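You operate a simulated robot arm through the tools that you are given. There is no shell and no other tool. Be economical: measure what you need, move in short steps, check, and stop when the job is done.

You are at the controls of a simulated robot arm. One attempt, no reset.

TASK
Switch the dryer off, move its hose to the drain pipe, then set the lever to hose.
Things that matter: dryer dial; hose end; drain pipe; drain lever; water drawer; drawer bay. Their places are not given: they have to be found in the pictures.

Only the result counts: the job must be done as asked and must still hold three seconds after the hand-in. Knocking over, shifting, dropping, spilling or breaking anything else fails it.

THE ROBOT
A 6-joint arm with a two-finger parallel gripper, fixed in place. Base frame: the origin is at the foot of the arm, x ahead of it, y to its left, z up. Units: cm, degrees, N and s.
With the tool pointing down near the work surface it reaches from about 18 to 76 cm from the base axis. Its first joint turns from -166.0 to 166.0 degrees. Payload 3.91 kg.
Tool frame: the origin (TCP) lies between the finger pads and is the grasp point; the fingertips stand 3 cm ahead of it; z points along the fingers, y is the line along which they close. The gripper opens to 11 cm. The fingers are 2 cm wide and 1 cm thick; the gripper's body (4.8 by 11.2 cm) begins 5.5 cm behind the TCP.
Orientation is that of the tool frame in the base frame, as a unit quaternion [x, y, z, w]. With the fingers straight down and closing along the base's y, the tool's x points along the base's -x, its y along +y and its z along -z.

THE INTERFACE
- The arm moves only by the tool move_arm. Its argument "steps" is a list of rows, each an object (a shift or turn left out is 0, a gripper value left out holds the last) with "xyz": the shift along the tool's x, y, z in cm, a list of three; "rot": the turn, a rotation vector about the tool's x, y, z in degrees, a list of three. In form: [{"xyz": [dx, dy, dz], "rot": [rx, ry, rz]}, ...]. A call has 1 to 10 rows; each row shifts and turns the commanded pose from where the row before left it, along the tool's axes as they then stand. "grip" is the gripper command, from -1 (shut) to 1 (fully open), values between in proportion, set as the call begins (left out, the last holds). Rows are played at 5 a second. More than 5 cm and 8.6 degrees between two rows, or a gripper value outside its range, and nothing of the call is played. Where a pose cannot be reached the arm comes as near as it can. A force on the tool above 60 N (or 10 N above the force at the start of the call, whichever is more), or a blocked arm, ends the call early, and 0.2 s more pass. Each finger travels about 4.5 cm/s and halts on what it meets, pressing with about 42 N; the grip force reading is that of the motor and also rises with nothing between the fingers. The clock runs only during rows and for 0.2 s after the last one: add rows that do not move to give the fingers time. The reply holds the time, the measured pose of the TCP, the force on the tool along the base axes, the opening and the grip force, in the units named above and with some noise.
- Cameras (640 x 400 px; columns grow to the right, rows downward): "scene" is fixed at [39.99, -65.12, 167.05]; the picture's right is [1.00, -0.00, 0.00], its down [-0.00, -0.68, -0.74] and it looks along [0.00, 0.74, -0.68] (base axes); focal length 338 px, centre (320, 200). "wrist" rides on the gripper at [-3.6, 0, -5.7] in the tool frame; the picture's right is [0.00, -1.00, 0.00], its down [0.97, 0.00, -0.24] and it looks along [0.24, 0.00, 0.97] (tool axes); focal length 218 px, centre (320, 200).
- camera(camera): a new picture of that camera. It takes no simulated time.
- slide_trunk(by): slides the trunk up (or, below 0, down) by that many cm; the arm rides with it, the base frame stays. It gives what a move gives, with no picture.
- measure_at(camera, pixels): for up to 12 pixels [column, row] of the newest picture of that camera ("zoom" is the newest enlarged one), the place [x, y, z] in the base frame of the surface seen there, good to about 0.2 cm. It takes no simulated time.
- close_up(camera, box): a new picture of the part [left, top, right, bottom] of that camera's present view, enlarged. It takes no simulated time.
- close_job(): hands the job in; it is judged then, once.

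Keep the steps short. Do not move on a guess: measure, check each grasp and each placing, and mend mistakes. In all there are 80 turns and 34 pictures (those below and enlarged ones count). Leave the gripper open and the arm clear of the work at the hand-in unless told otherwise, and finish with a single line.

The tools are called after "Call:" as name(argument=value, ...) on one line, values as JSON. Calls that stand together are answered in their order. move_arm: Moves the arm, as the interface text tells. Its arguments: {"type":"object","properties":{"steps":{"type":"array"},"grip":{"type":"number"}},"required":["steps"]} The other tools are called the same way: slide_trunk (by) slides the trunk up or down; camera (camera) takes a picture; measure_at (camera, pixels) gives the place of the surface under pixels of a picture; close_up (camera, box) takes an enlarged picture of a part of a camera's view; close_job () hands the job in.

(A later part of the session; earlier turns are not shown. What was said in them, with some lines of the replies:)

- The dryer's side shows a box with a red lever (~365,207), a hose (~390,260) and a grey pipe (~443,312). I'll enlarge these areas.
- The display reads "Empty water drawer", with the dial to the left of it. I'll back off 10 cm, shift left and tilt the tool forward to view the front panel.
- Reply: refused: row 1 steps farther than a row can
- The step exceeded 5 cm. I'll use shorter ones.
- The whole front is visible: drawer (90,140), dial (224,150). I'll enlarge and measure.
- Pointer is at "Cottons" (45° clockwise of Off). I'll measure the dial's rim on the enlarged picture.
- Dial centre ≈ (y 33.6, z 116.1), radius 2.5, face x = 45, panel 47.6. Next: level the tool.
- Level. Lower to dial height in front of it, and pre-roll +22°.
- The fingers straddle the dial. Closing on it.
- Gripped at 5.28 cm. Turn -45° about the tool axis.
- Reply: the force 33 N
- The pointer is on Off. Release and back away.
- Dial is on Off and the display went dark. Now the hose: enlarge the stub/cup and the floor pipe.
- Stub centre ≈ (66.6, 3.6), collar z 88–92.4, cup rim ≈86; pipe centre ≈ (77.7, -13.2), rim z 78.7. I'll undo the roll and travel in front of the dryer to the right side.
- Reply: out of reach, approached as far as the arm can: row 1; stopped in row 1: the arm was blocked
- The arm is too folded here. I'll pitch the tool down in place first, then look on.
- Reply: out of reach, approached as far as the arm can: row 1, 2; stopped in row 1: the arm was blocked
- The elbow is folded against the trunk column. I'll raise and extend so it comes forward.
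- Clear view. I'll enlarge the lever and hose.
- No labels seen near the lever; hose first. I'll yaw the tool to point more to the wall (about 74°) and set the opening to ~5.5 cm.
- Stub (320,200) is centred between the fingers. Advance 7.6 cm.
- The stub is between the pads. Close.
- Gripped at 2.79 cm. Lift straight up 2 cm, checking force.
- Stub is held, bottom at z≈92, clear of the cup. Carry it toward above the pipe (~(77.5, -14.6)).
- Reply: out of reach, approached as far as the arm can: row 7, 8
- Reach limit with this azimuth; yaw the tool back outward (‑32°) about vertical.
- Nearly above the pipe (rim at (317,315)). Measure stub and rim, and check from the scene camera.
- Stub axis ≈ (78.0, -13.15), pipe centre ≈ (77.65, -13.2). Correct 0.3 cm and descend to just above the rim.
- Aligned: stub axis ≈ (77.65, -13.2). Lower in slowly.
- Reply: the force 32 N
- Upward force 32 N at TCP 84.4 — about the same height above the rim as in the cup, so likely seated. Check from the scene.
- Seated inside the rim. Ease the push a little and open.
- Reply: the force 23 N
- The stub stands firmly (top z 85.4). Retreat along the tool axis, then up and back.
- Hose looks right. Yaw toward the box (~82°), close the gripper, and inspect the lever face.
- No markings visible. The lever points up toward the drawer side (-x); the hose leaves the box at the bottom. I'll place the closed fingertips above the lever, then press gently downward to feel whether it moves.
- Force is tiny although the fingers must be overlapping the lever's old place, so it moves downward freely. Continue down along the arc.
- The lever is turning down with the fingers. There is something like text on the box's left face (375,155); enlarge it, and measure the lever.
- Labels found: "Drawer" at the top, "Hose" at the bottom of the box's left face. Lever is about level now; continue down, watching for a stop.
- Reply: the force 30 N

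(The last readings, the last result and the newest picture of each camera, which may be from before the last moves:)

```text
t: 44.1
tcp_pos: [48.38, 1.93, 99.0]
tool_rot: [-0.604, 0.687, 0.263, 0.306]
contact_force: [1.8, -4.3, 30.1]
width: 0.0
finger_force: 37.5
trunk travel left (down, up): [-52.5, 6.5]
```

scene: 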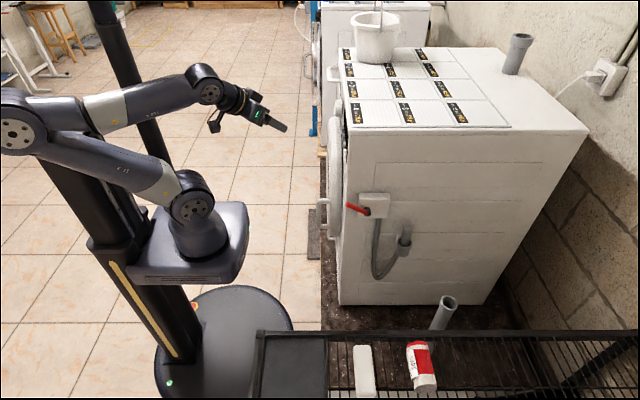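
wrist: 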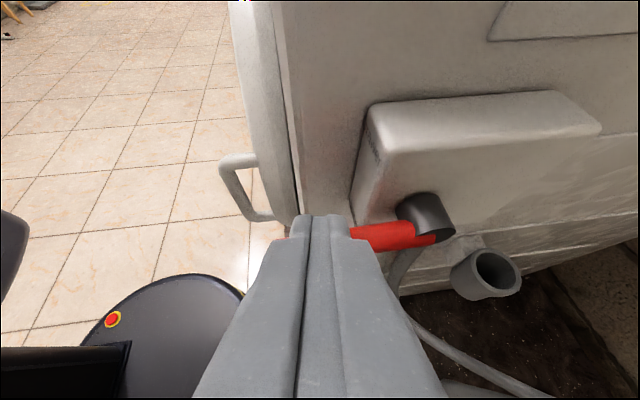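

A firm stop (30 N): end position at "Hose". Back off upward and away, then look.

Call:
move_arm(steps=[{"xyz": [-0.74, 0, -0.67]}, {"xyz": [-1.0, 0, -2.5]}, {"xyz": [0, 0, -4]}, {"xyz": [0, 0, -4]}, {"xyz": [0, 0, -4]}, {"xyz": [0, 0, -4]}], grip=0.3)

Call:
camera(camera="wrist")

Call:
measure_at(camera="wrist", pixels=[[320, 165], [300, 165], [340, 165], [310, 175], [330, 155]])

```text
t: 45.5
tcp_pos: [46.44, -10.9, 112.98]
tool_rot: [-0.603, 0.688, 0.264, 0.305]
contact_force: [-0.3, 0.7, -0.5]
width: 7.16
finger_force: 0.0
trunk travel left (down, up): [-52.5, 6.5]
```

```text
1 pictures are left
```

wrist: 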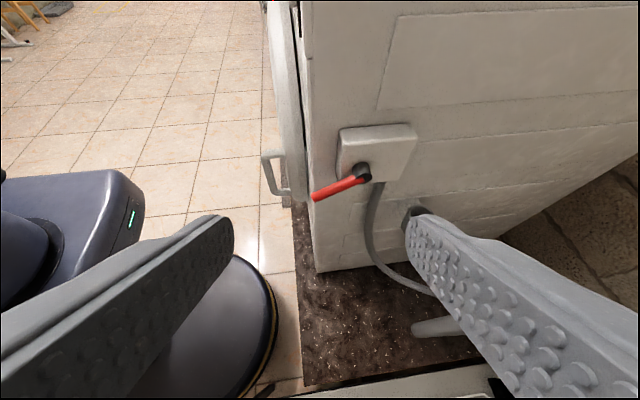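

```text
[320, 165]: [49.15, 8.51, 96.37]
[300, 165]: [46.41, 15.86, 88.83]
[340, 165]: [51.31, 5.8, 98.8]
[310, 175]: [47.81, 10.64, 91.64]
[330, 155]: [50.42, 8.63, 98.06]
```

Lever points down-left to Hose. Measure its line, and take a last scene check after a bit more clearance upward.

Call:
measure_at(camera="wrist", pixels=[[318, 195], [335, 187], [350, 182], [362, 177]])

Call:
move_arm(steps=[{"xyz": [-2.6, 0, -3.5]}, {"xyz": [-2.6, 0, -3.5]}, {"xyz": [-2.6, 0, -3.5]}], grip=1)

Call:
camera(camera="scene")

Call:
measure_at(camera="scene", pixels=[[448, 275], [448, 280], [450, 285], [445, 300]])

```text
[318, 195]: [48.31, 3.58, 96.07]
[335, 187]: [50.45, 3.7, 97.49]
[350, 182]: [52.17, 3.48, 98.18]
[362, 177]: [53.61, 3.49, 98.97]
```

```text
t: 46.3
tcp_pos: [46.13, -13.31, 125.84]
tool_rot: [-0.602, 0.689, 0.263, 0.306]
contact_force: [-0.1, -0.2, 0.6]
width: 10.99
finger_force: 0.1
trunk travel left (down, up): [-52.5, 6.5]
```

```text
0 pictures are left
```

scene: 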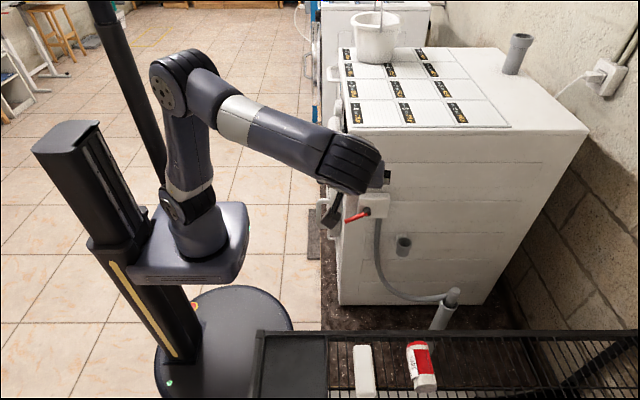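

```text
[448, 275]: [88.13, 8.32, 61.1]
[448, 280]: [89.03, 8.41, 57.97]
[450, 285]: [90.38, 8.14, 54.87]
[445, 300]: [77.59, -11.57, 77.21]
```

Hose end is in the pipe, the lever sits about 30° below level at Hose, the dial is on Off, and the arm is clear. Handing in.

Call:
close_job()

```text
The job is handed in.
```

The dryer is switched off, its hose end is seated in the drain pipe and the lever is at "Hose"; the job is handed in, with the gripper open and the arm clear.
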